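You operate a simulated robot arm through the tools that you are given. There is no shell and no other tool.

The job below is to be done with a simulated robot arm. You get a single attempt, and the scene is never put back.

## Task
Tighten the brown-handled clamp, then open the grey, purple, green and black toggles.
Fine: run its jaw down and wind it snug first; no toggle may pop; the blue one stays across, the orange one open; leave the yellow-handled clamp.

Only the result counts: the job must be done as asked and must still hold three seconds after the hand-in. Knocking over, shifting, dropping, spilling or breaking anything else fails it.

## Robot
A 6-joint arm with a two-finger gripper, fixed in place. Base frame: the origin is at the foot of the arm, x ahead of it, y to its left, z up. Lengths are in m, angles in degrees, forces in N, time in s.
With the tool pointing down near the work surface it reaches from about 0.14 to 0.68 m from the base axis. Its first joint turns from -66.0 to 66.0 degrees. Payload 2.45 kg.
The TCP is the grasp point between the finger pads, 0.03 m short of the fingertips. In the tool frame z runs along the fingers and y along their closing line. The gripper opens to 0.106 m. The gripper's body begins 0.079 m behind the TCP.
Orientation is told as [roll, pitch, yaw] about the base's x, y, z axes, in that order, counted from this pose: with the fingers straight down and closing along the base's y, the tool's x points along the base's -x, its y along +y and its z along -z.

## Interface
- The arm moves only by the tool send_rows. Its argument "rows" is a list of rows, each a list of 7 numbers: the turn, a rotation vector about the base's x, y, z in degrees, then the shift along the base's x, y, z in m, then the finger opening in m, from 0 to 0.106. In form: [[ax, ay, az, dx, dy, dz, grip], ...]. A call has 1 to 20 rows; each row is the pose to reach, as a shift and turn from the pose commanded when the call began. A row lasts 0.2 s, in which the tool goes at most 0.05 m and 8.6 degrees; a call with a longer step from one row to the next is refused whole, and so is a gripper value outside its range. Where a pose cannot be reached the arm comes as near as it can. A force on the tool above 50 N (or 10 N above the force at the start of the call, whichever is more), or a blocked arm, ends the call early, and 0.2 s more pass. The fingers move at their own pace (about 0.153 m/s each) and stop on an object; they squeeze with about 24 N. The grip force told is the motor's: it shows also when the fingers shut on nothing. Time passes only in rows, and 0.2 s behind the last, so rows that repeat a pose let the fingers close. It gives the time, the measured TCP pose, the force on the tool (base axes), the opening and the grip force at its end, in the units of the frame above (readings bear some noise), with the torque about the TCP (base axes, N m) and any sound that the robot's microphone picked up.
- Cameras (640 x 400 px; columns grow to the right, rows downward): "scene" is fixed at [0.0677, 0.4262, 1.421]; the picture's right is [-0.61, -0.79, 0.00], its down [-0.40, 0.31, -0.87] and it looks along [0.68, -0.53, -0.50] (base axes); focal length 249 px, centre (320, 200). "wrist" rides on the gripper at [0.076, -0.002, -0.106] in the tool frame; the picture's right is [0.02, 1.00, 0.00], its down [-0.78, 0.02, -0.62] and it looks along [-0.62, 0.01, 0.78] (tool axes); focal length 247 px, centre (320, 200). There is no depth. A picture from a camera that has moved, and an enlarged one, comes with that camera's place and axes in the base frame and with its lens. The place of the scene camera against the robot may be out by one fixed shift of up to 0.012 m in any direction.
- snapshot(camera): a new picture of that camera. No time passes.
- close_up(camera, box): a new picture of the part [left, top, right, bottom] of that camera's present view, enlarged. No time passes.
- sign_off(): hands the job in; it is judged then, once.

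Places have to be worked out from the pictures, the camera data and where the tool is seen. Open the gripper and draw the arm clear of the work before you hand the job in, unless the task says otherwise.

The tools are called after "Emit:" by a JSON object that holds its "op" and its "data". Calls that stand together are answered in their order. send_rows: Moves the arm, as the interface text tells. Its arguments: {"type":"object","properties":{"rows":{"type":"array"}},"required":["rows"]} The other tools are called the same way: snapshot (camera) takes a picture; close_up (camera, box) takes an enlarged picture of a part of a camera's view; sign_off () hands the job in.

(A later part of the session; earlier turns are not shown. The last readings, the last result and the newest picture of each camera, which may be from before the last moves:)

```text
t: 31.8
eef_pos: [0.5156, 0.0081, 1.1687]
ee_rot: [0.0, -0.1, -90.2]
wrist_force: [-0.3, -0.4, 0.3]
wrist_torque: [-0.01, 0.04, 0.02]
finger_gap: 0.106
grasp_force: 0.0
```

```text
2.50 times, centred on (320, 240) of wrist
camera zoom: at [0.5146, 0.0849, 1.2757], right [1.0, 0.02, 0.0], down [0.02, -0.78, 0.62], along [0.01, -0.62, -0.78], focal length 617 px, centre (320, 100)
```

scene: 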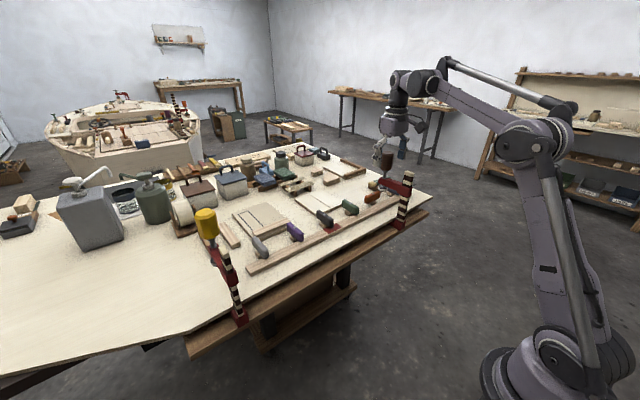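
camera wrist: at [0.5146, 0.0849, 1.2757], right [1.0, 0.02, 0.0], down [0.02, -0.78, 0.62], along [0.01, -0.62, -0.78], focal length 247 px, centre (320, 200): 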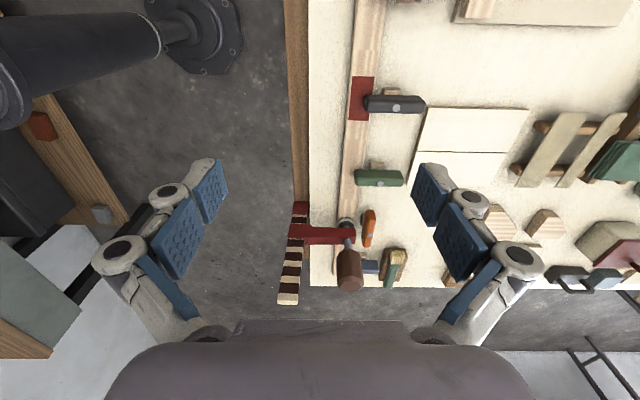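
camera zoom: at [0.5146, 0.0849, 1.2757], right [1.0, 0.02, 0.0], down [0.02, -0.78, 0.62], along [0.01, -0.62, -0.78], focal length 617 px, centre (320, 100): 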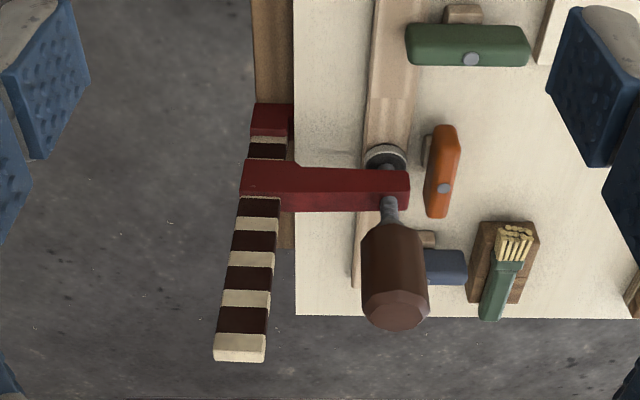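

The lowered handle spans z≈0.98–1.054 about an axis at (0.573,-0.262), and the bar top is at 1.08. I'll bring the open fingers (closing along x) in at z≈1.035 and slide along -y around the handle. First a staging point at y≈-0.12.

Emit:
{"op": "send_rows", "data": {"rows": [[0, 0, 0, 0, -0.03, -0.03, 0.106], [0, 0, 0, 0.01, -0.06, -0.06, 0.106], [0, 0, 0, 0.03, -0.085, -0.09, 0.1], [0, 0, 0, 0.05, -0.1, -0.12, 0.09], [0, 0, 0, 0.058, -0.125, -0.134, 0.09], [0, 0, 0, 0.058, -0.125, -0.134, 0.09]]}}

Emit:
{"op": "snapshot", "data": {"camera": "wrist"}}

Emit:
{"op": "close_up", "data": {"camera": "scene", "box": [300, 140, 460, 250]}}

```text
t: 33.2
eef_pos: [0.5736, -0.1174, 1.0356]
ee_rot: [-0.1, -0.2, -90.0]
wrist_force: [-0.1, 0.8, -0.1]
wrist_torque: [-0.03, -0.01, -0.02]
finger_gap: 0.0903
grasp_force: 0.1
```

```text
taken
camera wrist: at [0.572, -0.0417, 1.1418], right [1.0, 0.02, 0.0], down [0.02, -0.78, 0.62], along [0.01, -0.62, -0.78], focal length 247 px, centre (320, 200)
```

wrist: 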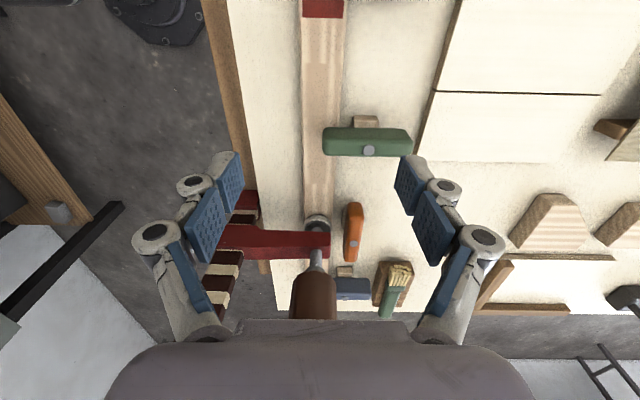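

```text
3.64 times, centred on (380, 195) of scene
camera zoom: at [0.0678, 0.4262, 1.421], right [-0.61, -0.79, 0.0], down [-0.4, 0.31, -0.87], along [0.68, -0.53, -0.5], focal length 906 px, centre (102, 218)
```

zoom: 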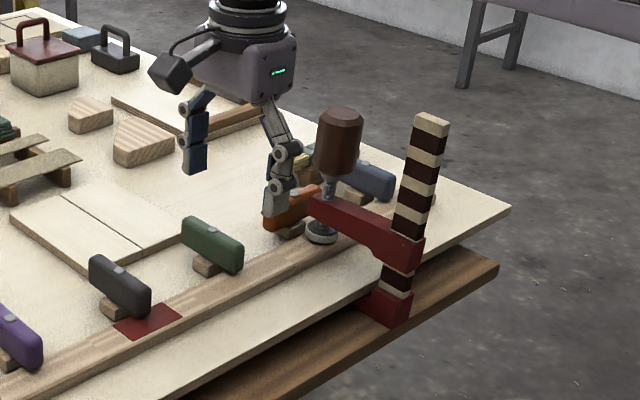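

The staging pose is good, with the handle nearly centred between the fingers (axis x≈0.571). I slide along -y to straddle it.

Emit:
{"op": "send_rows", "data": {"rows": [[0, 0, 0, -0.002, -0.03, 0, 0.09], [0, 0, 0, -0.002, -0.06, 0, 0.09], [0, 0, 0, -0.002, -0.09, 0, 0.09], [0, 0, 0, -0.002, -0.12, 0, 0.09], [0, 0, 0, -0.002, -0.144, 0, 0.09], [0, 0, 0, -0.002, -0.144, 0, 0.09]]}}

Emit:
{"op": "snapshot", "data": {"camera": "wrist"}}

Emit:
{"op": "close_up", "data": {"camera": "scene", "box": [330, 140, 450, 230]}}

```text
t: 34.6
eef_pos: [0.5733, -0.2606, 1.0344]
ee_rot: [-0.1, -0.1, -90.1]
wrist_force: [0.4, -0.2, -0.9]
wrist_torque: [0.03, -0.02, -0.05]
finger_gap: 0.0901
grasp_force: 0.0
```

```text
taken
camera wrist: at [0.5726, -0.1837, 1.1415], right [1.0, 0.02, 0.0], down [0.02, -0.78, 0.62], along [0.01, -0.62, -0.78], focal length 247 px, centre (320, 200)
```

wrist: 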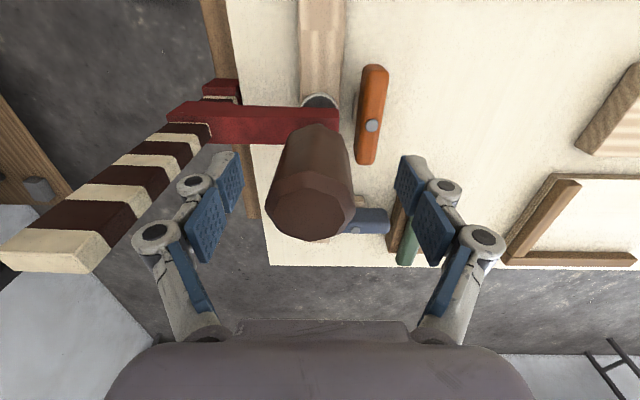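

```text
4.44 times, centred on (390, 185) of scene
camera zoom: at [0.0678, 0.4262, 1.421], right [-0.61, -0.79, 0.0], down [-0.4, 0.31, -0.87], along [0.68, -0.53, -0.5], focal length 1107 px, centre (9, 267)
```

zoom: 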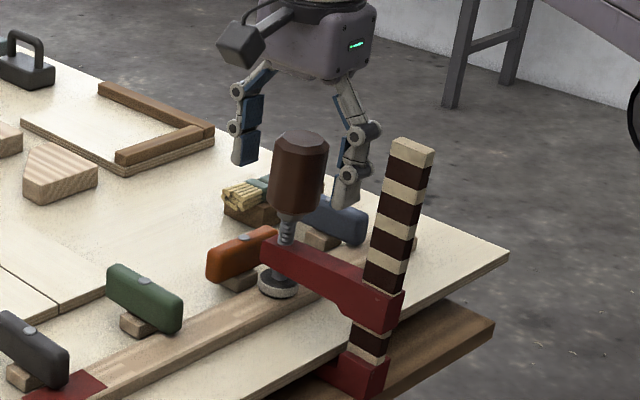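

The fingers straddle the handle; its axis reads x≈0.570, so I correct -3 mm. With the fingers open around it, I turn the tool counter-clockwise in place to yaw ≈ +40 to prepare a long clockwise winding stroke.

Emit:
{"op": "send_rows", "data": {"rows": [[0, 0, 8, -0.003, 0, 0, 0.085], [0, 0, 16, -0.003, 0, 0, 0.085], [0, 0, 24, -0.003, 0, 0, 0.085], [0, 0, 32, -0.003, 0, 0, 0.085], [0, 0, 40, -0.003, 0, 0, 0.085], [0, 0, 48, -0.003, 0, 0, 0.085], [0, 0, 56, -0.003, 0, 0, 0.085], [0, 0, 64, -0.003, 0, 0, 0.085], [0, 0, 72, -0.003, 0, 0, 0.085], [0, 0, 80, -0.003, 0, 0, 0.085], [0, 0, 88, -0.003, 0, 0, 0.085], [0, 0, 90, -0.003, 0, 0, 0.085]]}}

Emit:
{"op": "snapshot", "data": {"camera": "wrist"}}

Emit:
{"op": "close_up", "data": {"camera": "scene", "box": [330, 140, 450, 230]}}

```text
t: 37.2
eef_pos: [0.5682, -0.2606, 1.0348]
ee_rot: [-0.1, 0.0, 0.2]
wrist_force: [0.3, 0.4, 0.0]
wrist_torque: [0.01, -0.03, -0.01]
finger_gap: 0.0849
grasp_force: 0.1
```

```text
taken
camera wrist: at [0.4922, -0.262, 1.1414], right [-0.02, 1.0, 0.0], down [0.78, 0.02, 0.62], along [0.62, 0.01, -0.78], focal length 247 px, centre (320, 200)
```

wrist: 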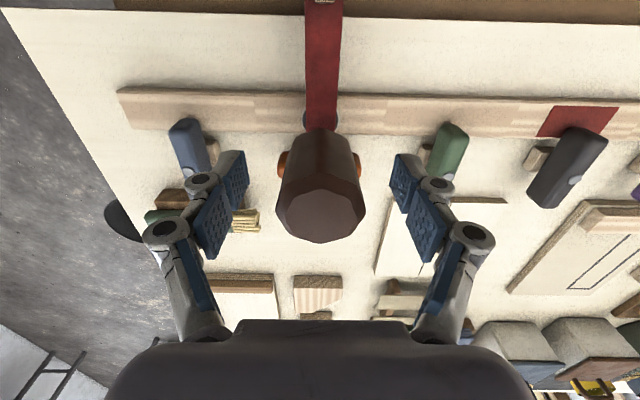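

```text
4.44 times, centred on (390, 185) of scene
camera zoom: at [0.0677, 0.4262, 1.421], right [-0.61, -0.79, 0.0], down [-0.4, 0.31, -0.87], along [0.68, -0.53, -0.5], focal length 1107 px, centre (9, 267)
```

zoom: 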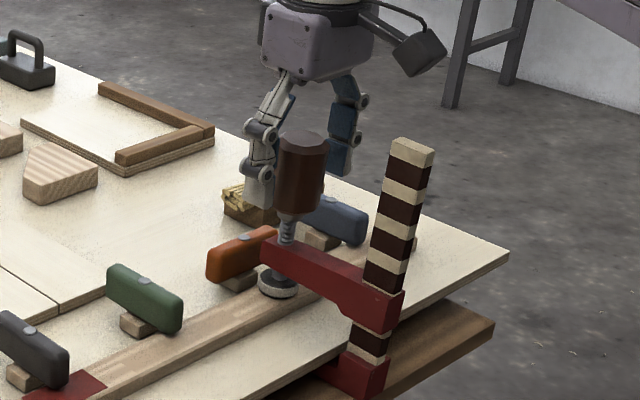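

The handle is centred between the fingers (axis ≈ (0.568,-0.260), top ≈1.05). I turn a further 64° counter-clockwise in place, still open, and check the wrist range.

Emit:
{"op": "send_rows", "data": {"rows": [[0, 0, 8, 0, 0, 0, 0.085], [0, 0, 16, 0, 0, 0, 0.085], [0, 0, 24, 0, 0, 0, 0.085], [0, 0, 32, 0, 0, 0, 0.085], [0, 0, 40, 0, 0, 0, 0.085], [0, 0, 48, 0, 0, 0, 0.085], [0, 0, 56, 0, 0, 0, 0.085], [0, 0, 64, 0, 0, 0, 0.085], [0, 0, 64, 0, 0, 0, 0.085]]}}

Emit:
{"op": "snapshot", "data": {"camera": "wrist"}}

```text
t: 39.2
eef_pos: [0.5692, -0.262, 1.0354]
ee_rot: [0.0, -0.1, 64.1]
wrist_force: [-0.2, 0.0, 0.3]
wrist_torque: [0.02, 0.0, 0.03]
finger_gap: 0.085
grasp_force: 0.0
```

```text
taken
camera wrist: at [0.5368, -0.3306, 1.1414], right [-0.91, 0.42, 0.0], down [0.33, 0.71, 0.62], along [0.26, 0.57, -0.78], focal length 247 px, centre (320, 200)
```

wrist: 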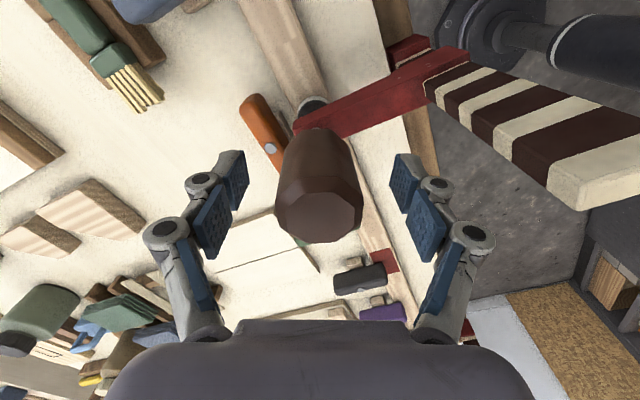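

The range is fine at yaw 64 and the handle stays centred. I close the fingers on it.

Emit:
{"op": "send_rows", "data": {"rows": [[0, 0, 0, 0, 0, 0, 0.05], [0, 0, 0, 0, 0, 0, 0.0], [0, 0, 0, 0, 0, 0, 0.0]]}}

```text
t: 40.0
eef_pos: [0.5697, -0.2609, 1.0352]
ee_rot: [0.0, -0.1, 64.0]
wrist_force: [3.0, -0.7, -0.1]
wrist_torque: [-0.07, -0.45, -0.03]
finger_gap: 0.0385
grasp_force: 24.3
```

Gripped: opening 0.0385 m at 24 N. I wind clockwise 40° and read the torque.

Emit:
{"op": "send_rows", "data": {"rows": [[0, 0, -8, 0, 0, 0, 0.0], [0, 0, -16, 0, 0, 0, 0.0], [0, 0, -24, 0, 0, 0, 0.0], [0, 0, -32, 0, 0, 0, 0.0], [0, 0, -40, 0, 0, 0, 0.0]]}}

Emit:
{"op": "close_up", "data": {"camera": "scene", "box": [330, 140, 450, 230]}}

```text
t: 41.2
eef_pos: [0.5694, -0.2607, 1.0349]
ee_rot: [0.0, 0.0, 23.7]
wrist_force: [-1.6, 0.7, 0.3]
wrist_torque: [-0.07, -0.02, 0.01]
finger_gap: 0.0383
grasp_force: 24.2
```

```text
4.44 times, centred on (390, 185) of scene
camera zoom: at [0.0677, 0.4261, 1.421], right [-0.61, -0.79, 0.0], down [-0.4, 0.31, -0.87], along [0.68, -0.53, -0.5], focal length 1107 px, centre (9, 267)
```

zoom: 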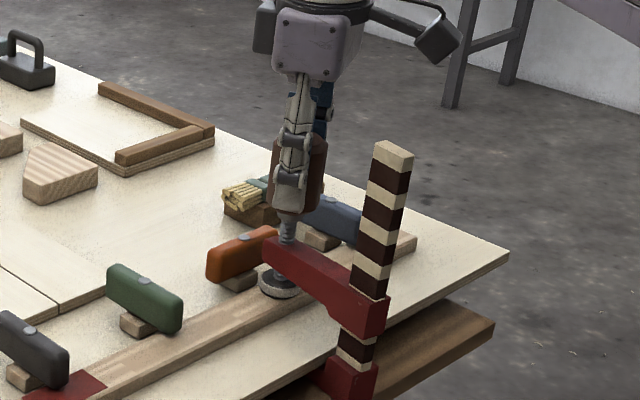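

The picture shows the clamp's bar swinging slightly (left in the picture) along with the handle. I look closer before going on.

Emit:
{"op": "snapshot", "data": {"camera": "wrist"}}

Emit:
{"op": "close_up", "data": {"camera": "scene", "box": [350, 170, 430, 245]}}

Emit:
{"op": "close_up", "data": {"camera": "wrist", "box": [220, 0, 500, 200]}}

```text
taken
camera wrist: at [0.4994, -0.2931, 1.1417], right [-0.42, 0.91, 0.0], down [0.71, 0.33, 0.62], along [0.56, 0.26, -0.78], focal length 247 px, centre (320, 200)
```

wrist: 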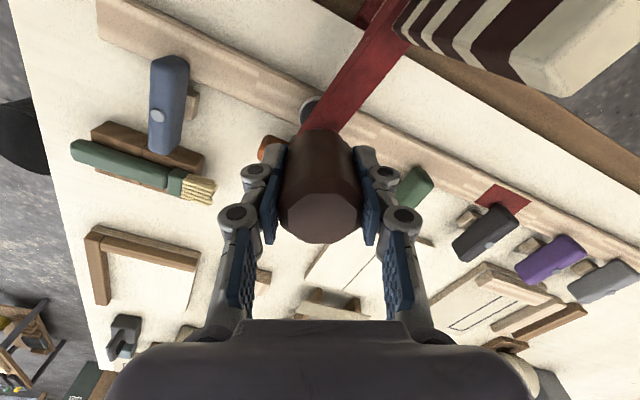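

```text
5.33 times, centred on (390, 208) of scene
camera zoom: at [0.0677, 0.4261, 1.421], right [-0.61, -0.79, 0.0], down [-0.4, 0.31, -0.87], along [0.68, -0.53, -0.5], focal length 1329 px, centre (-53, 160)
```

zoom: 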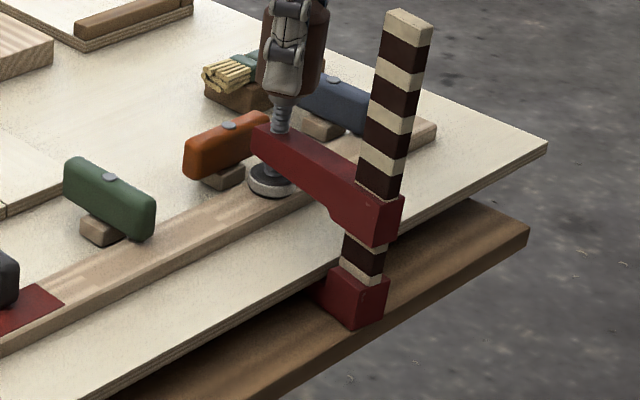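

```text
2.00 times, centred on (360, 100) of wrist
camera zoom: at [0.4994, -0.2931, 1.1417], right [-0.42, 0.91, 0.0], down [0.71, 0.33, 0.62], along [0.56, 0.26, -0.78], focal length 494 px, centre (240, 400)
```

zoom: 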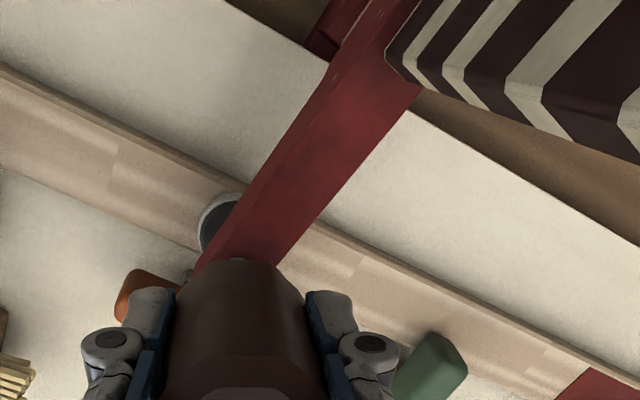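

The clamp has swung by perhaps 10° about its screw while the thread turned freely, so clamp force is still about zero. I wind another 24° and check whether the swing continues or torque builds.

Emit:
{"op": "send_rows", "data": {"rows": [[0, 0, -8, 0, 0, 0, 0.0], [0, 0, -16, 0, 0, 0, 0.0], [0, 0, -24, 0, 0, 0, 0.0]]}}

Emit:
{"op": "close_up", "data": {"camera": "scene", "box": [330, 140, 450, 230]}}

```text
t: 42.0
eef_pos: [0.5685, -0.2606, 1.0357]
ee_rot: [0.0, -0.1, -0.1]
wrist_force: [0.0, 0.4, 0.1]
wrist_torque: [-0.02, -0.22, 0.06]
finger_gap: 0.0383
grasp_force: 24.3
```

```text
4.44 times, centred on (390, 185) of scene
camera zoom: at [0.0678, 0.4262, 1.421], right [-0.61, -0.79, 0.0], down [-0.4, 0.31, -0.87], along [0.68, -0.53, -0.5], focal length 1107 px, centre (9, 267)
```

zoom: 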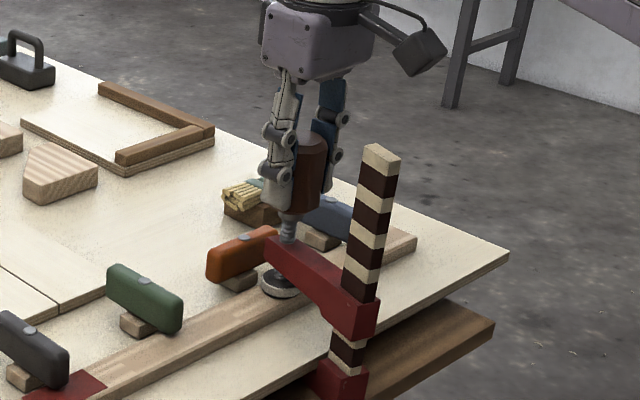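

The clamp swings along with winding (about 16° so far) with little torque. I open the fingers to see whether it springs back or stays, before deciding how to go on.

Emit:
{"op": "send_rows", "data": {"rows": [[0, 0, 0, 0, 0, 0, 0.06], [0, 0, 0, 0, 0, 0, 0.085], [0, 0, 0, 0, 0, 0, 0.085], [0, 0, 0, 0, 0, 0, 0.085]]}}

Emit:
{"op": "close_up", "data": {"camera": "scene", "box": [330, 140, 450, 230]}}

Emit:
{"op": "close_up", "data": {"camera": "wrist", "box": [160, 0, 480, 250]}}

```text
t: 43.0
eef_pos: [0.5681, -0.2598, 1.0354]
ee_rot: [0.0, -0.1, 0.0]
wrist_force: [0.0, 0.3, 0.7]
wrist_torque: [0.02, 0.02, -0.01]
finger_gap: 0.0848
grasp_force: 0.1
```

```text
4.44 times, centred on (390, 185) of scene
camera zoom: at [0.0677, 0.4262, 1.421], right [-0.61, -0.79, 0.0], down [-0.4, 0.31, -0.87], along [0.68, -0.53, -0.5], focal length 1107 px, centre (9, 267)
```

zoom: 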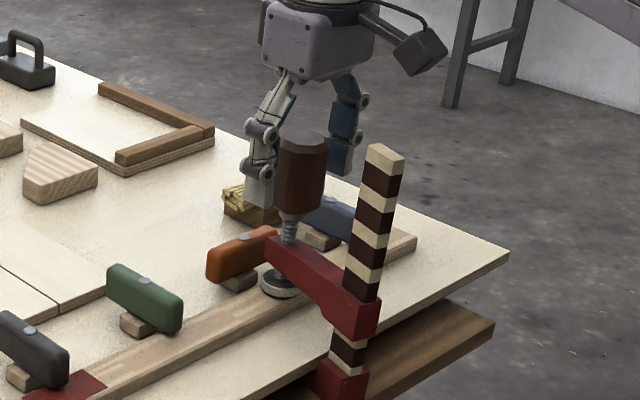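

```text
1.60 times, centred on (320, 125) of wrist
camera zoom: at [0.492, -0.2621, 1.1419], right [-0.02, 1.0, 0.0], down [0.78, 0.02, 0.62], along [0.62, 0.01, -0.78], focal length 395 px, centre (320, 320)
```

zoom: 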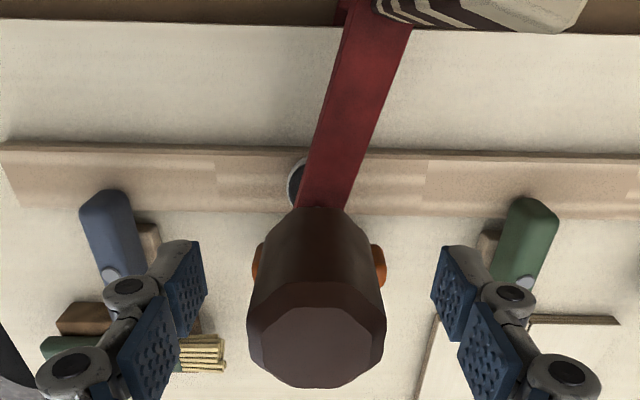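

The clamp stays where it swung. I zoom in on the pad to see whether it's truly in contact with the rail.

Emit:
{"op": "close_up", "data": {"camera": "scene", "box": [365, 185, 415, 235]}}

Emit:
{"op": "close_up", "data": {"camera": "scene", "box": [170, 190, 260, 350]}}

```text
8.00 times, centred on (390, 210) of scene
camera zoom: at [0.0677, 0.4262, 1.421], right [-0.61, -0.79, 0.0], down [-0.4, 0.31, -0.87], along [0.68, -0.53, -0.5], focal length 1993 px, centre (-240, 120)
```

zoom: 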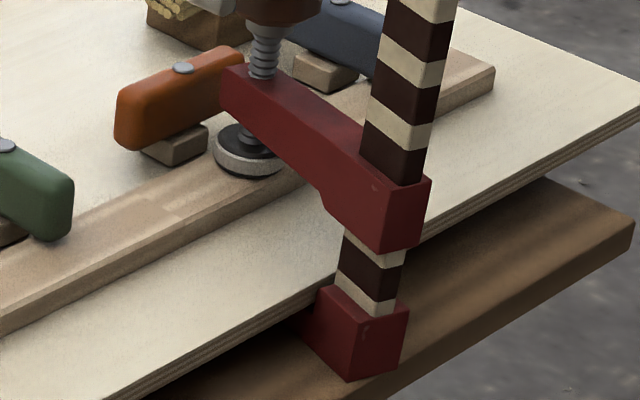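

```text
2.50 times, centred on (215, 270) of scene
camera zoom: at [0.0677, 0.4262, 1.421], right [-0.61, -0.79, 0.0], down [-0.4, 0.31, -0.87], along [0.68, -0.53, -0.5], focal length 623 px, centre (582, 25)
```

zoom: 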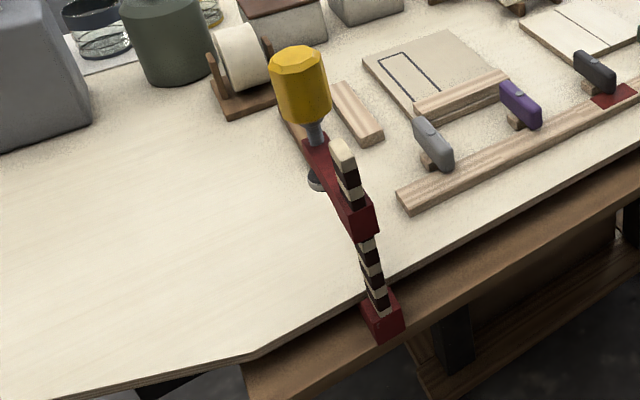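

The pad rests on the rail and the bar now lies against the bench edge, which should stop further swing. I regrip and keep winding clockwise in small strokes, watching the torque.

Emit:
{"op": "send_rows", "data": {"rows": [[0, 0, 0, 0, 0, 0, 0.05], [0, 0, 0, 0, 0, 0, 0.0], [0, 0, 0, 0, 0, 0, 0.0], [0, 0, -8, 0, 0, 0, 0.0], [0, 0, -16, 0, 0, 0, 0.0], [0, 0, -24, 0, 0, 0, 0.0], [0, 0, -32, 0, 0, 0, 0.0]]}}

Emit:
{"op": "close_up", "data": {"camera": "scene", "box": [330, 140, 450, 230]}}

```text
t: 44.6
eef_pos: [0.5678, -0.2603, 1.0344]
ee_rot: [0.0, 0.0, -32.2]
wrist_force: [0.7, 2.4, 0.6]
wrist_torque: [0.31, -0.19, 0.02]
finger_gap: 0.0383
grasp_force: 24.0
```

```text
4.44 times, centred on (390, 185) of scene
camera zoom: at [0.0677, 0.4263, 1.421], right [-0.61, -0.79, 0.0], down [-0.4, 0.31, -0.87], along [0.68, -0.53, -0.5], focal length 1107 px, centre (9, 267)
```

zoom: 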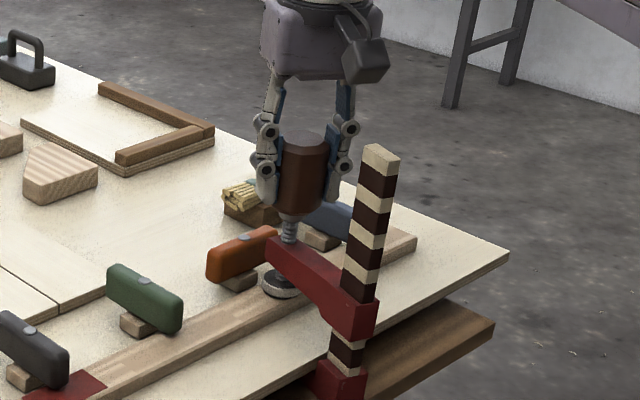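

No further swing this time: the handle turned 32° against a still clamp. I continue winding clockwise in the same grip.

Emit:
{"op": "send_rows", "data": {"rows": [[0, 0, -8, 0, 0, 0, 0.0], [0, 0, -16, 0, 0, 0, 0.0], [0, 0, -24, 0, 0, 0, 0.0], [0, 0, -32, 0, 0, 0, 0.0], [0, 0, -40, 0, 0, 0, 0.0], [0, 0, -48, 0, 0, 0, 0.0], [0, 0, -56, 0, 0, 0, 0.0]]}}

Emit:
{"op": "close_up", "data": {"camera": "scene", "box": [330, 140, 450, 230]}}

```text
t: 46.2
eef_pos: [0.5683, -0.2606, 1.0361]
ee_rot: [-0.2, -0.1, -88.2]
wrist_force: [1.2, -0.6, 0.9]
wrist_torque: [-0.01, -0.39, 0.03]
finger_gap: 0.0381
grasp_force: 23.7
```

```text
4.44 times, centred on (390, 185) of scene
camera zoom: at [0.0678, 0.4262, 1.421], right [-0.61, -0.79, 0.0], down [-0.4, 0.31, -0.87], along [0.68, -0.53, -0.5], focal length 1107 px, centre (9, 267)
```

zoom: 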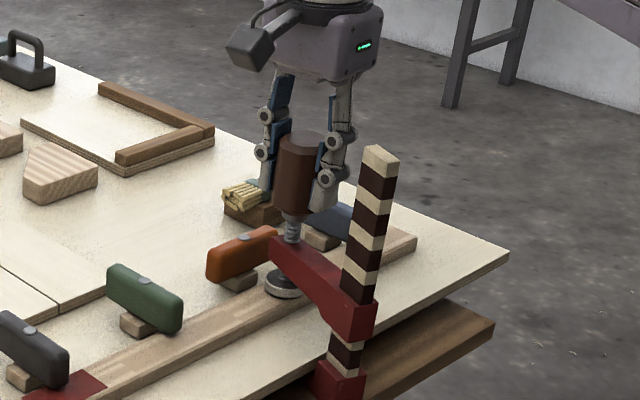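

Still only slight torque, so slack is being taken up. I continue clockwise past -90 and watch for range limits.

Emit:
{"op": "send_rows", "data": {"rows": [[0, 0, -8, 0, 0, 0, 0.0], [0, 0, -16, 0, 0, 0, 0.0], [0, 0, -24, 0, 0, 0, 0.0], [0, 0, -32, 0, 0, 0, 0.0], [0, 0, -40, 0, 0, 0, 0.0], [0, 0, -48, 0, 0, 0, 0.0]]}}

Emit:
{"op": "close_up", "data": {"camera": "scene", "box": [330, 140, 450, 230]}}

```text
t: 47.6
eef_pos: [0.5691, -0.2609, 1.0353]
ee_rot: [0.0, -0.1, -136.2]
wrist_force: [1.6, -1.9, 3.0]
wrist_torque: [-0.17, -0.5, 0.03]
finger_gap: 0.0383
grasp_force: 24.0
```

```text
4.44 times, centred on (390, 185) of scene
camera zoom: at [0.0677, 0.4262, 1.421], right [-0.61, -0.79, 0.0], down [-0.4, 0.31, -0.87], along [0.68, -0.53, -0.5], focal length 1107 px, centre (9, 267)
```

zoom: 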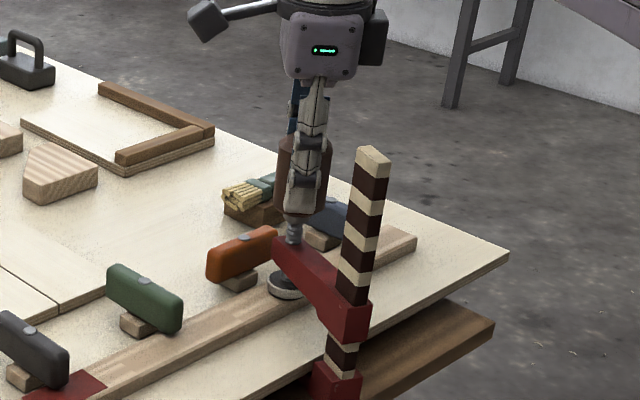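

Still no winding torque, but a small upward force has appeared. I continue another 40° in this grip.

Emit:
{"op": "send_rows", "data": {"rows": [[0, 0, -8, 0, 0, 0, 0.0], [0, 0, -16, 0, 0, 0, 0.0], [0, 0, -24, 0, 0, 0, 0.0], [0, 0, -32, 0, 0, 0, 0.0], [0, 0, -40, 0, 0, 0, 0.0]]}}

Emit:
{"op": "close_up", "data": {"camera": "scene", "box": [330, 140, 450, 230]}}

Emit:
{"op": "snapshot", "data": {"camera": "wrist"}}

```text
t: 48.8
eef_pos: [0.57, -0.2619, 1.0343]
ee_rot: [0.0, -0.1, -176.1]
wrist_force: [0.2, -3.3, 0.9]
wrist_torque: [-0.43, -0.28, 0.03]
finger_gap: 0.0382
grasp_force: 24.0
```

```text
4.44 times, centred on (390, 185) of scene
camera zoom: at [0.0677, 0.4261, 1.421], right [-0.61, -0.79, 0.0], down [-0.4, 0.31, -0.87], along [0.68, -0.53, -0.5], focal length 1107 px, centre (9, 267)
```

zoom: 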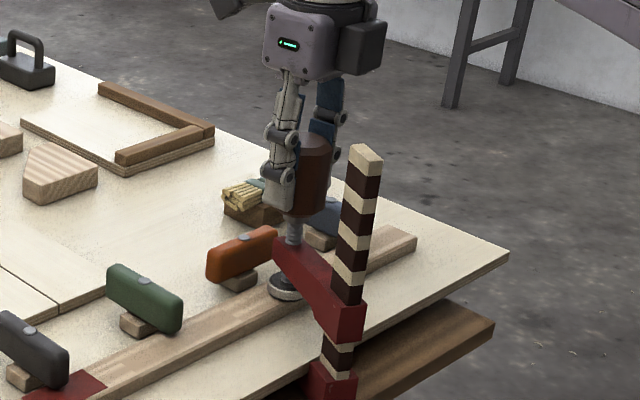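

```text
taken
camera wrist: at [0.6452, -0.2543, 1.1415], right [0.09, -1.0, 0.0], down [-0.78, -0.07, 0.62], along [-0.62, -0.05, -0.78], focal length 247 px, centre (320, 200)
```

wrist: 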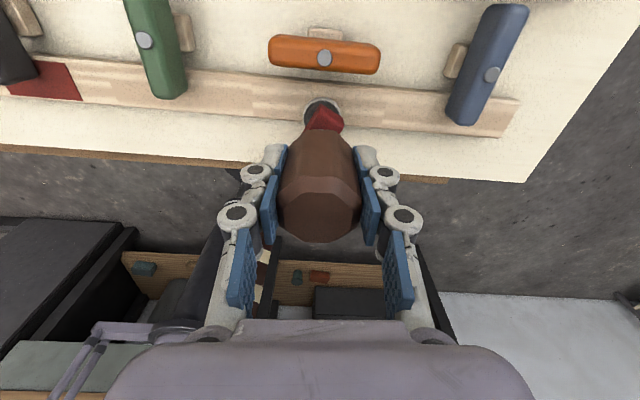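

The clamp has swung somewhat more, and the pad seems to have moved lower. I zoom in on the pad to judge the remaining gap.

Emit:
{"op": "close_up", "data": {"camera": "scene", "box": [365, 185, 415, 235]}}

Emit:
{"op": "close_up", "data": {"camera": "wrist", "box": [240, 20, 420, 200]}}

```text
8.00 times, centred on (390, 210) of scene
camera zoom: at [0.0677, 0.4261, 1.421], right [-0.61, -0.79, 0.0], down [-0.4, 0.31, -0.87], along [0.68, -0.53, -0.5], focal length 1993 px, centre (-240, 120)
```

zoom: 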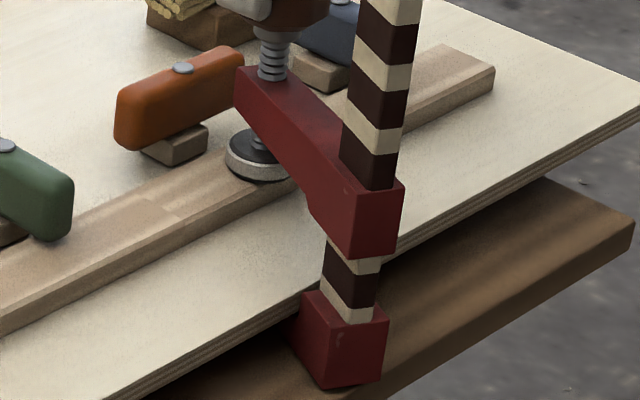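

```text
2.22 times, centred on (330, 110) of wrist
camera zoom: at [0.6452, -0.2543, 1.1415], right [0.09, -1.0, 0.0], down [-0.78, -0.07, 0.62], along [-0.62, -0.05, -0.78], focal length 549 px, centre (298, 400)
```

zoom: 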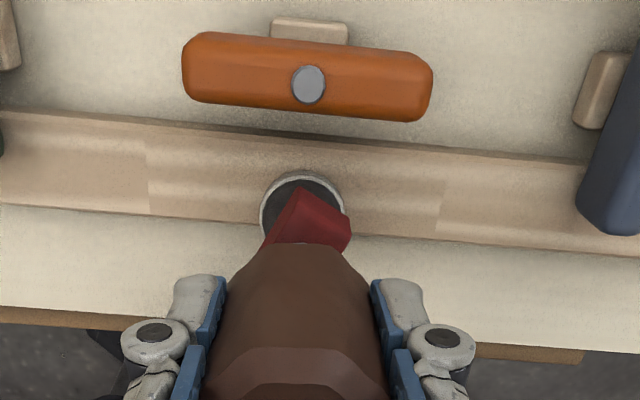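

The pad has slid a little toward the rail's near edge as the clamp swung, so the clamp isn't tight yet. I release the handle to let things relax and look.

Emit:
{"op": "send_rows", "data": {"rows": [[0, 0, 0, 0, 0, 0, 0.05], [0, 0, 0, 0, 0, 0, 0.085], [0, 0, 0, 0, 0, 0, 0.085], [0, 0, 0, 0, 0, 0, 0.085]]}}

Emit:
{"op": "close_up", "data": {"camera": "scene", "box": [330, 140, 450, 230]}}

Emit:
{"op": "snapshot", "data": {"camera": "wrist"}}

```text
t: 49.8
eef_pos: [0.5696, -0.261, 1.0357]
ee_rot: [0.0, -0.1, -176.0]
wrist_force: [0.1, 0.4, 0.4]
wrist_torque: [0.01, 0.04, -0.03]
finger_gap: 0.0851
grasp_force: 0.1
```

```text
4.44 times, centred on (390, 185) of scene
camera zoom: at [0.0677, 0.4262, 1.421], right [-0.61, -0.79, 0.0], down [-0.4, 0.31, -0.87], along [0.68, -0.53, -0.5], focal length 1107 px, centre (9, 267)
```

zoom: 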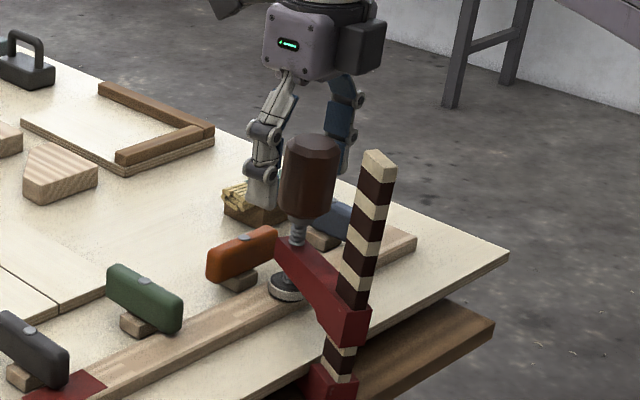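

```text
taken
camera wrist: at [0.6453, -0.2537, 1.1415], right [0.09, -1.0, 0.0], down [-0.78, -0.07, 0.62], along [-0.62, -0.06, -0.78], focal length 247 px, centre (320, 200)
```

wrist: 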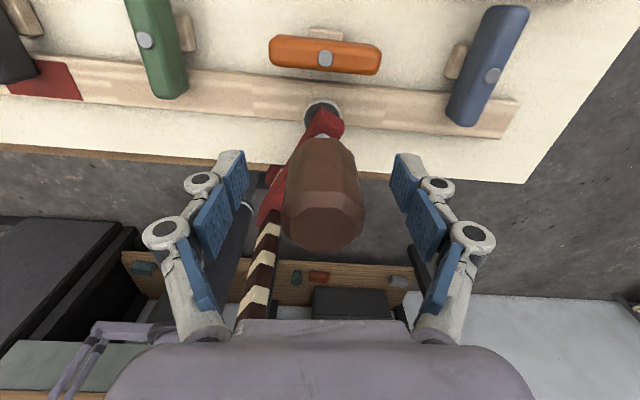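

On release the clamp righted itself; the handle axis is now about (0.558,-0.262), so the clamp crept ~1 cm toward -x while swinging about 20°. I'll back out along +y (turning to yaw -90 around the handle first), then nudge the bar back straight before winding further.

Emit:
{"op": "send_rows", "data": {"rows": [[0, 0, 8, -0.004, 0, 0, 0.08], [0, 0, 16, -0.008, 0, 0, 0.075], [0, 0, 24, -0.009, 0, 0, 0.07], [0, 0, 32, -0.009, 0, 0, 0.07], [0, 0, 40, -0.009, 0, 0, 0.07], [0, 0, 48, -0.009, 0, 0, 0.07], [0, 0, 56, -0.009, 0, 0, 0.07], [0, 0, 64, -0.009, 0, 0, 0.07], [0, 0, 72, -0.009, 0, 0, 0.07], [0, 0, 80, -0.009, 0, 0, 0.07], [0, 0, 86, -0.009, 0, 0, 0.07], [0, 0, 86, -0.009, 0, 0, 0.07]]}}

Emit:
{"op": "snapshot", "data": {"camera": "wrist"}}

Emit:
{"op": "close_up", "data": {"camera": "scene", "box": [330, 140, 450, 230]}}

```text
t: 52.4
eef_pos: [0.5597, -0.2614, 1.0345]
ee_rot: [0.1, -0.1, -89.9]
wrist_force: [-0.3, 0.8, 0.0]
wrist_torque: [-0.03, -0.01, -0.04]
finger_gap: 0.0704
grasp_force: 0.1
```

```text
taken
camera wrist: at [0.5582, -0.1847, 1.1421], right [1.0, 0.02, 0.0], down [0.02, -0.78, 0.62], along [0.01, -0.62, -0.78], focal length 247 px, centre (320, 200)
```

wrist: 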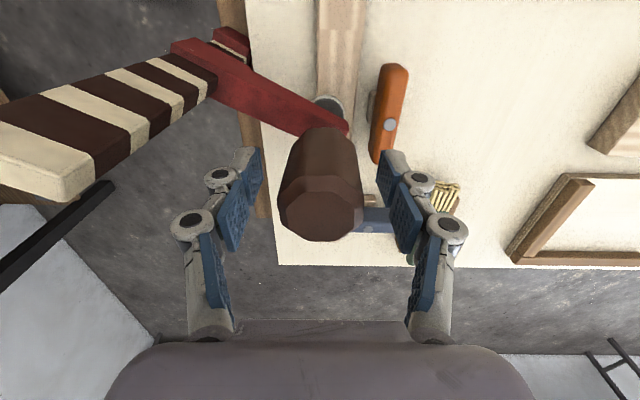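

```text
4.44 times, centred on (390, 185) of scene
camera zoom: at [0.0677, 0.4262, 1.421], right [-0.61, -0.79, 0.0], down [-0.4, 0.31, -0.87], along [0.68, -0.53, -0.5], focal length 1107 px, centre (9, 267)
```

zoom: 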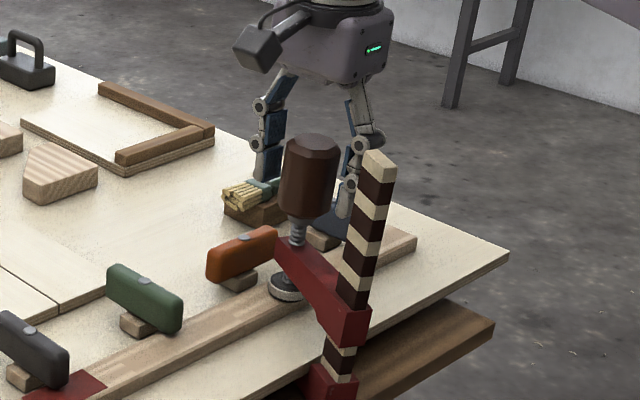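

The handle is centred between the fingers at (0.559,-0.261). Before leaving I'll measure the clamp's free play: grip the handle and lift gently, watching where the upward travel stops against the bench underside.

Emit:
{"op": "send_rows", "data": {"rows": [[0, 0, 0, 0, 0, 0, 0.04], [0, 0, 0, 0, 0, 0, 0.0], [0, 0, 0, 0, 0, 0, 0.0]]}}

Emit:
{"op": "send_rows", "data": {"rows": [[0, 0, 0, 0, 0, 0.002, 0.0], [0, 0, 0, 0, 0, 0.003, 0.0]]}}

```text
t: 53.2
eef_pos: [0.5607, -0.2603, 1.0363]
ee_rot: [0.0, -0.1, -90.0]
wrist_force: [2.4, 0.4, 0.2]
wrist_torque: [-0.08, -0.43, 0.01]
finger_gap: 0.0387
grasp_force: 23.8
```

```text
t: 53.8
eef_pos: [0.5603, -0.26, 1.0381]
ee_rot: [-0.1, 0.1, -90.0]
wrist_force: [1.7, 0.5, -11.7]
wrist_torque: [0.05, -0.2, 0.03]
finger_gap: 0.0384
grasp_force: 24.0
```

Lifting 3 mm gives 12 N: either the clamp's weight or contact below. I lift 3 mm more to tell which.

Emit:
{"op": "send_rows", "data": {"rows": [[0, 0, 0, 0, 0, 0.002, 0.0], [0, 0, 0, 0, 0, 0.003, 0.0]]}}

Emit:
{"op": "close_up", "data": {"camera": "scene", "box": [365, 185, 415, 235]}}

```text
t: 54.4
eef_pos: [0.5608, -0.2615, 1.0415]
ee_rot: [0.1, 0.0, -89.9]
wrist_force: [2.2, -0.1, -11.2]
wrist_torque: [0.05, -0.25, 0.0]
finger_gap: 0.0382
grasp_force: 24.2
```

```text
8.00 times, centred on (390, 210) of scene
camera zoom: at [0.0681, 0.4261, 1.421], right [-0.61, -0.79, 0.0], down [-0.4, 0.31, -0.87], along [0.68, -0.53, -0.5], focal length 1993 px, centre (-240, 120)
```

zoom: 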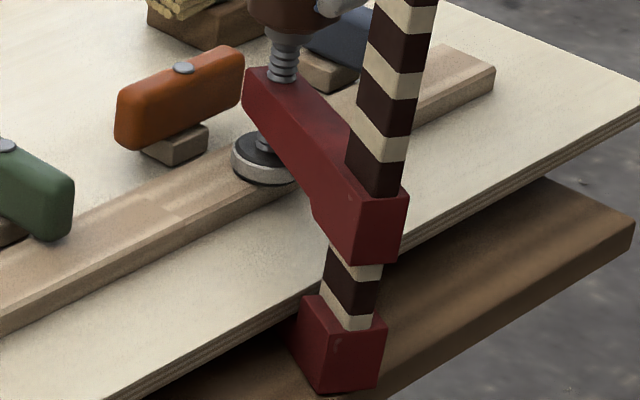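

The force stays at ~11 N, so I'm carrying a weight or friction rather than hitting a stop. I take the same crop as before to see what moved.

Emit:
{"op": "close_up", "data": {"camera": "scene", "box": [330, 140, 450, 230]}}

Emit:
{"op": "snapshot", "data": {"camera": "wrist"}}

```text
4.44 times, centred on (390, 185) of scene
camera zoom: at [0.0681, 0.4261, 1.421], right [-0.61, -0.79, 0.0], down [-0.4, 0.31, -0.87], along [0.68, -0.53, -0.5], focal length 1107 px, centre (9, 267)
```

zoom: 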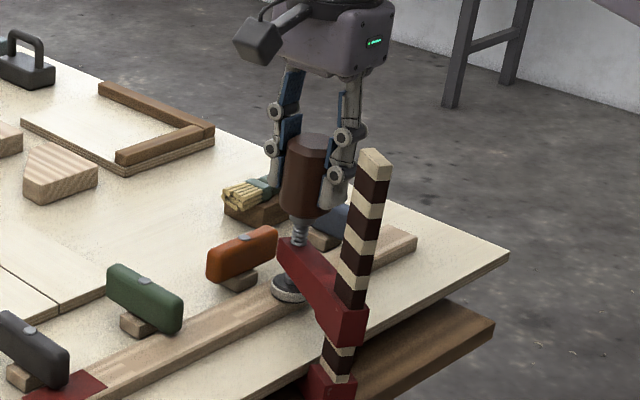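

```text
taken
camera wrist: at [0.559, -0.1848, 1.1473], right [1.0, 0.02, 0.0], down [0.02, -0.78, 0.62], along [0.01, -0.62, -0.78], focal length 247 px, centre (320, 200)
```

wrist: 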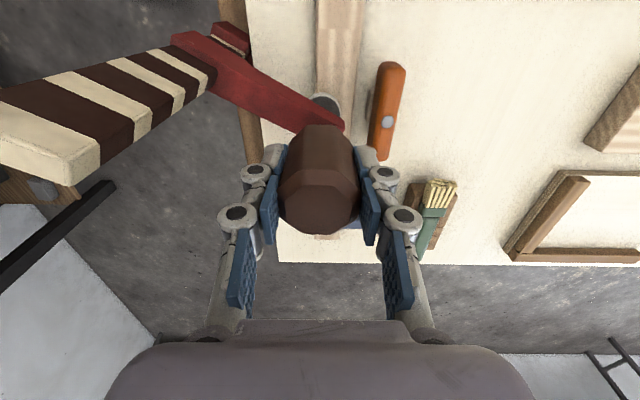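

The clamp barely moved; the handle seems to be slipping in the fingers at ~12 N, so lifting isn't useful. I release, lower back the 6 mm, and slide out along +y.

Emit:
{"op": "send_rows", "data": {"rows": [[0, 0, 0, 0, 0, -0.003, 0.0], [0, 0, 0, 0, 0, -0.006, 0.03], [0, 0, 0, 0.003, 0, -0.006, 0.07], [0, 0, 0, 0.004, 0, -0.004, 0.072], [0, 0, 0, 0.004, 0.02, -0.002, 0.072], [0, 0, 0, 0.004, 0.05, 0, 0.072], [0, 0, 0, 0.004, 0.08, 0, 0.072], [0, 0, 0, 0.004, 0.11, 0, 0.072], [0, 0, 0, 0.004, 0.13, 0.005, 0.05], [0, 0, 0, 0.0, 0.13, 0.01, 0.0], [0, 0, 0, -0.02, 0.13, 0.01, 0.0]]}}

Emit:
{"op": "snapshot", "data": {"camera": "wrist"}}

Emit:
{"op": "close_up", "data": {"camera": "scene", "box": [330, 140, 450, 230]}}

Emit:
{"op": "close_up", "data": {"camera": "wrist", "box": [200, 120, 400, 320]}}

```text
t: 56.8
eef_pos: [0.5386, -0.1296, 1.0521]
ee_rot: [0.0, -0.1, -90.0]
wrist_force: [-1.1, -0.8, 0.1]
wrist_torque: [-0.02, -0.01, -0.02]
finger_gap: 0.0
grasp_force: 24.0
```

```text
taken
camera wrist: at [0.5367, -0.0534, 1.1581], right [1.0, 0.02, 0.0], down [0.02, -0.78, 0.62], along [0.01, -0.62, -0.78], focal length 247 px, centre (320, 200)
```

wrist: 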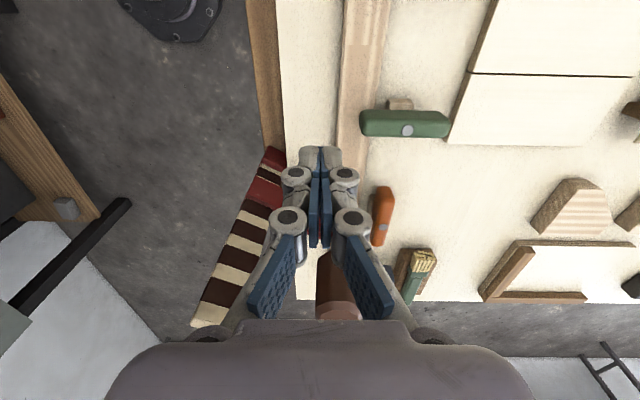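

```text
4.44 times, centred on (390, 185) of scene
camera zoom: at [0.0677, 0.4262, 1.421], right [-0.61, -0.79, 0.0], down [-0.4, 0.31, -0.87], along [0.68, -0.53, -0.5], focal length 1107 px, centre (9, 267)
```

zoom: 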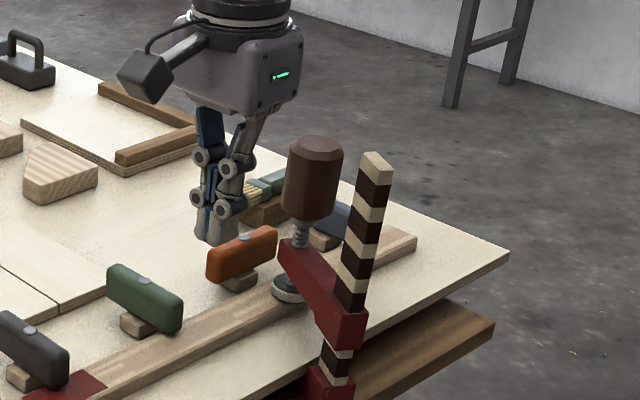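

```text
2.00 times, centred on (300, 220) of wrist
camera zoom: at [0.5367, -0.0534, 1.1581], right [1.0, 0.02, 0.0], down [0.02, -0.78, 0.62], along [0.01, -0.62, -0.78], focal length 494 px, centre (360, 160)
```

zoom: 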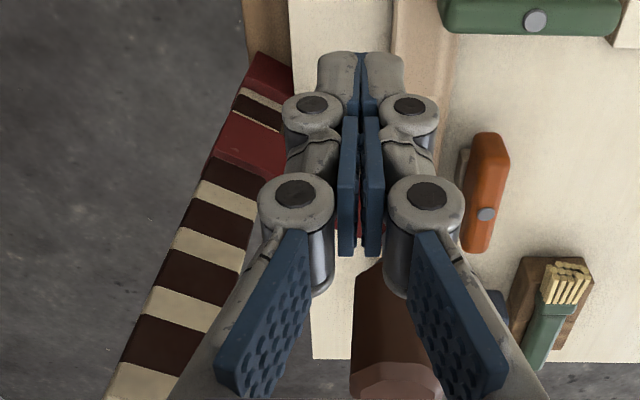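

The bar stands at about (0.472,-0.210), i.e. swung ~29° about the screw. I place the closed fingers on its +y side at z≈1.02 and will push it gently toward -y.

Emit:
{"op": "send_rows", "data": {"rows": [[0, 0, 0, -0.03, 0, 0, 0.0], [0, 0, 0, -0.068, 0, -0.01, 0.0], [0, 0, 0, -0.068, -0.02, -0.032, 0.0], [0, 0, 0, -0.068, -0.035, -0.032, 0.0], [0, 0, 0, -0.068, -0.045, -0.032, 0.0], [0, 0, 0, -0.068, -0.055, -0.032, 0.0], [0, 0, 0, -0.068, -0.062, -0.032, 0.0]]}}

Emit:
{"op": "close_up", "data": {"camera": "scene", "box": [330, 140, 450, 230]}}

Emit:
{"op": "snapshot", "data": {"camera": "wrist"}}

```text
t: 58.4
eef_pos: [0.4726, -0.1928, 1.0192]
ee_rot: [-0.1, -0.2, -90.0]
wrist_force: [0.1, -0.5, 0.1]
wrist_torque: [0.0, 0.0, 0.02]
finger_gap: 0.0
grasp_force: 24.5
```

```text
4.44 times, centred on (390, 185) of scene
camera zoom: at [0.0677, 0.4262, 1.421], right [-0.61, -0.79, 0.0], down [-0.4, 0.31, -0.87], along [0.68, -0.53, -0.5], focal length 1107 px, centre (9, 267)
```

zoom: 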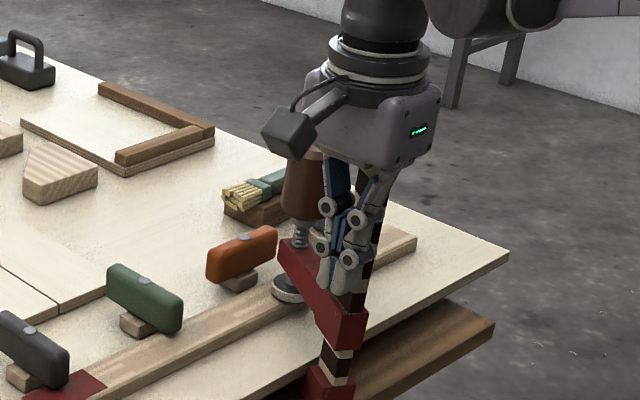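

```text
taken
camera wrist: at [0.4702, -0.1164, 1.1254], right [1.0, 0.02, 0.0], down [0.02, -0.78, 0.62], along [0.01, -0.62, -0.78], focal length 247 px, centre (320, 200)
```

wrist: 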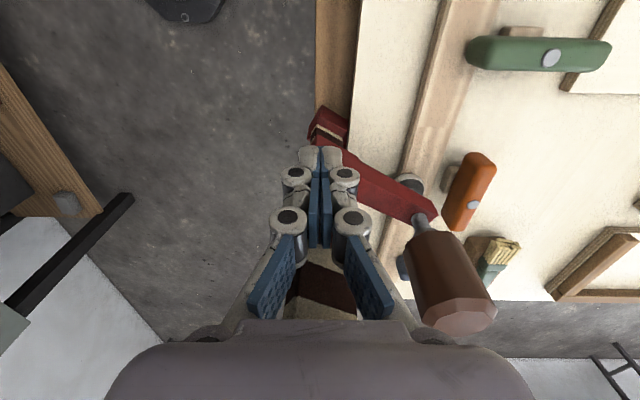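

Near contact, no force yet. I push on along -y in 5 mm rows.

Emit:
{"op": "send_rows", "data": {"rows": [[0, 0, 0, 0, -0.005, 0, 0.0], [0, 0, 0, 0, -0.01, 0, 0.0], [0, 0, 0, 0, -0.015, 0, 0.0], [0, 0, 0, 0, -0.02, 0, 0.0]]}}

Emit:
{"op": "close_up", "data": {"camera": "scene", "box": [330, 140, 450, 230]}}

Emit:
{"op": "snapshot", "data": {"camera": "wrist"}}

```text
t: 59.4
eef_pos: [0.4714, -0.2133, 1.0189]
ee_rot: [0.0, -0.1, -90.0]
wrist_force: [-0.7, 1.4, -0.6]
wrist_torque: [-0.03, 0.04, 0.01]
finger_gap: 0.0001
grasp_force: 24.3
```

```text
4.44 times, centred on (390, 185) of scene
camera zoom: at [0.0677, 0.4262, 1.421], right [-0.61, -0.79, 0.0], down [-0.4, 0.31, -0.87], along [0.68, -0.53, -0.5], focal length 1107 px, centre (9, 267)
```

zoom: 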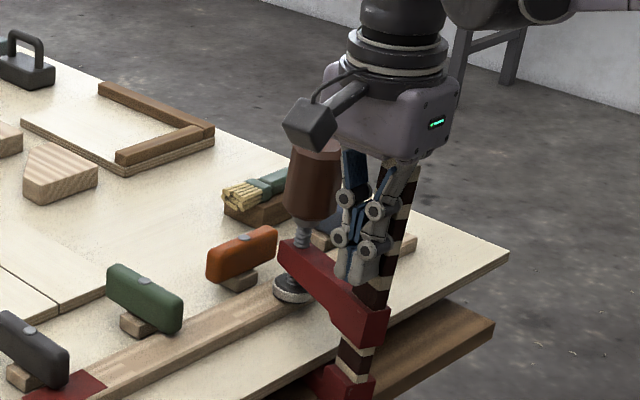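

```text
taken
camera wrist: at [0.4702, -0.1362, 1.1261], right [1.0, 0.02, 0.0], down [0.02, -0.78, 0.62], along [0.01, -0.62, -0.78], focal length 247 px, centre (320, 200)
```

wrist: 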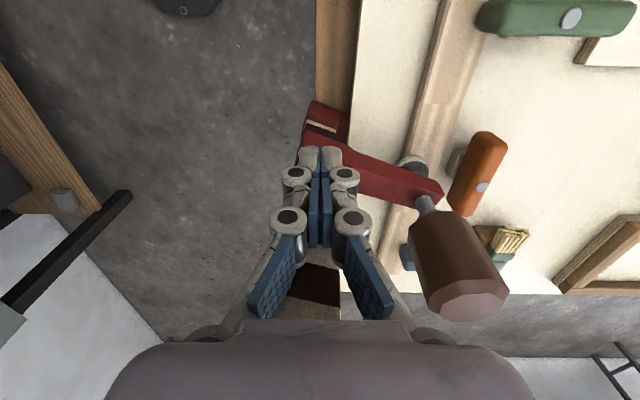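

The clamp swings back easily with ~1.4 N. I push a further 24 mm to straighten it.

Emit:
{"op": "send_rows", "data": {"rows": [[0, 0, 0, 0, -0.006, 0, 0.0], [0, 0, 0, 0, -0.012, 0, 0.0], [0, 0, 0, 0, -0.018, 0, 0.0], [0, 0, 0, 0, -0.024, 0, 0.0]]}}

Emit:
{"op": "close_up", "data": {"camera": "scene", "box": [330, 140, 450, 230]}}

Emit:
{"op": "snapshot", "data": {"camera": "wrist"}}

```text
t: 60.4
eef_pos: [0.4724, -0.2372, 1.0204]
ee_rot: [-0.1, -0.2, -90.2]
wrist_force: [0.6, 1.3, -0.9]
wrist_torque: [0.02, 0.02, 0.01]
finger_gap: 0.0
grasp_force: 23.8
```

```text
4.44 times, centred on (390, 185) of scene
camera zoom: at [0.0677, 0.4262, 1.421], right [-0.61, -0.79, 0.0], down [-0.4, 0.31, -0.87], along [0.68, -0.53, -0.5], focal length 1107 px, centre (9, 267)
```

zoom: 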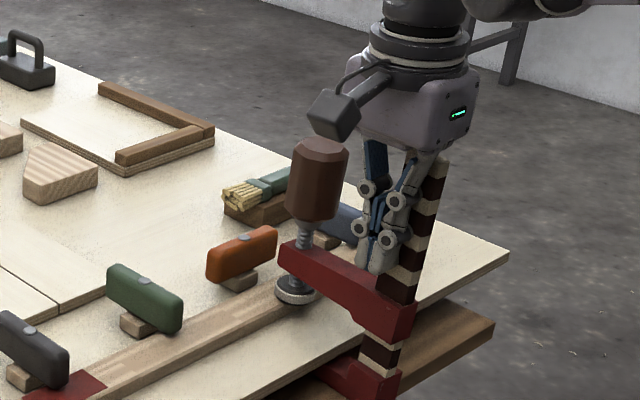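

```text
taken
camera wrist: at [0.4704, -0.1609, 1.1263], right [1.0, 0.02, 0.0], down [0.02, -0.78, 0.62], along [0.01, -0.62, -0.78], focal length 247 px, centre (320, 200)
```

wrist: 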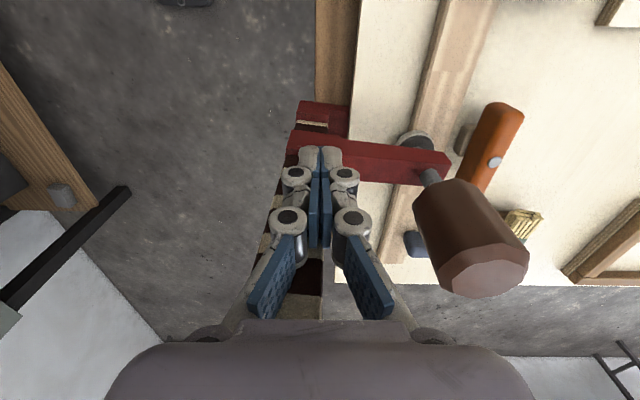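

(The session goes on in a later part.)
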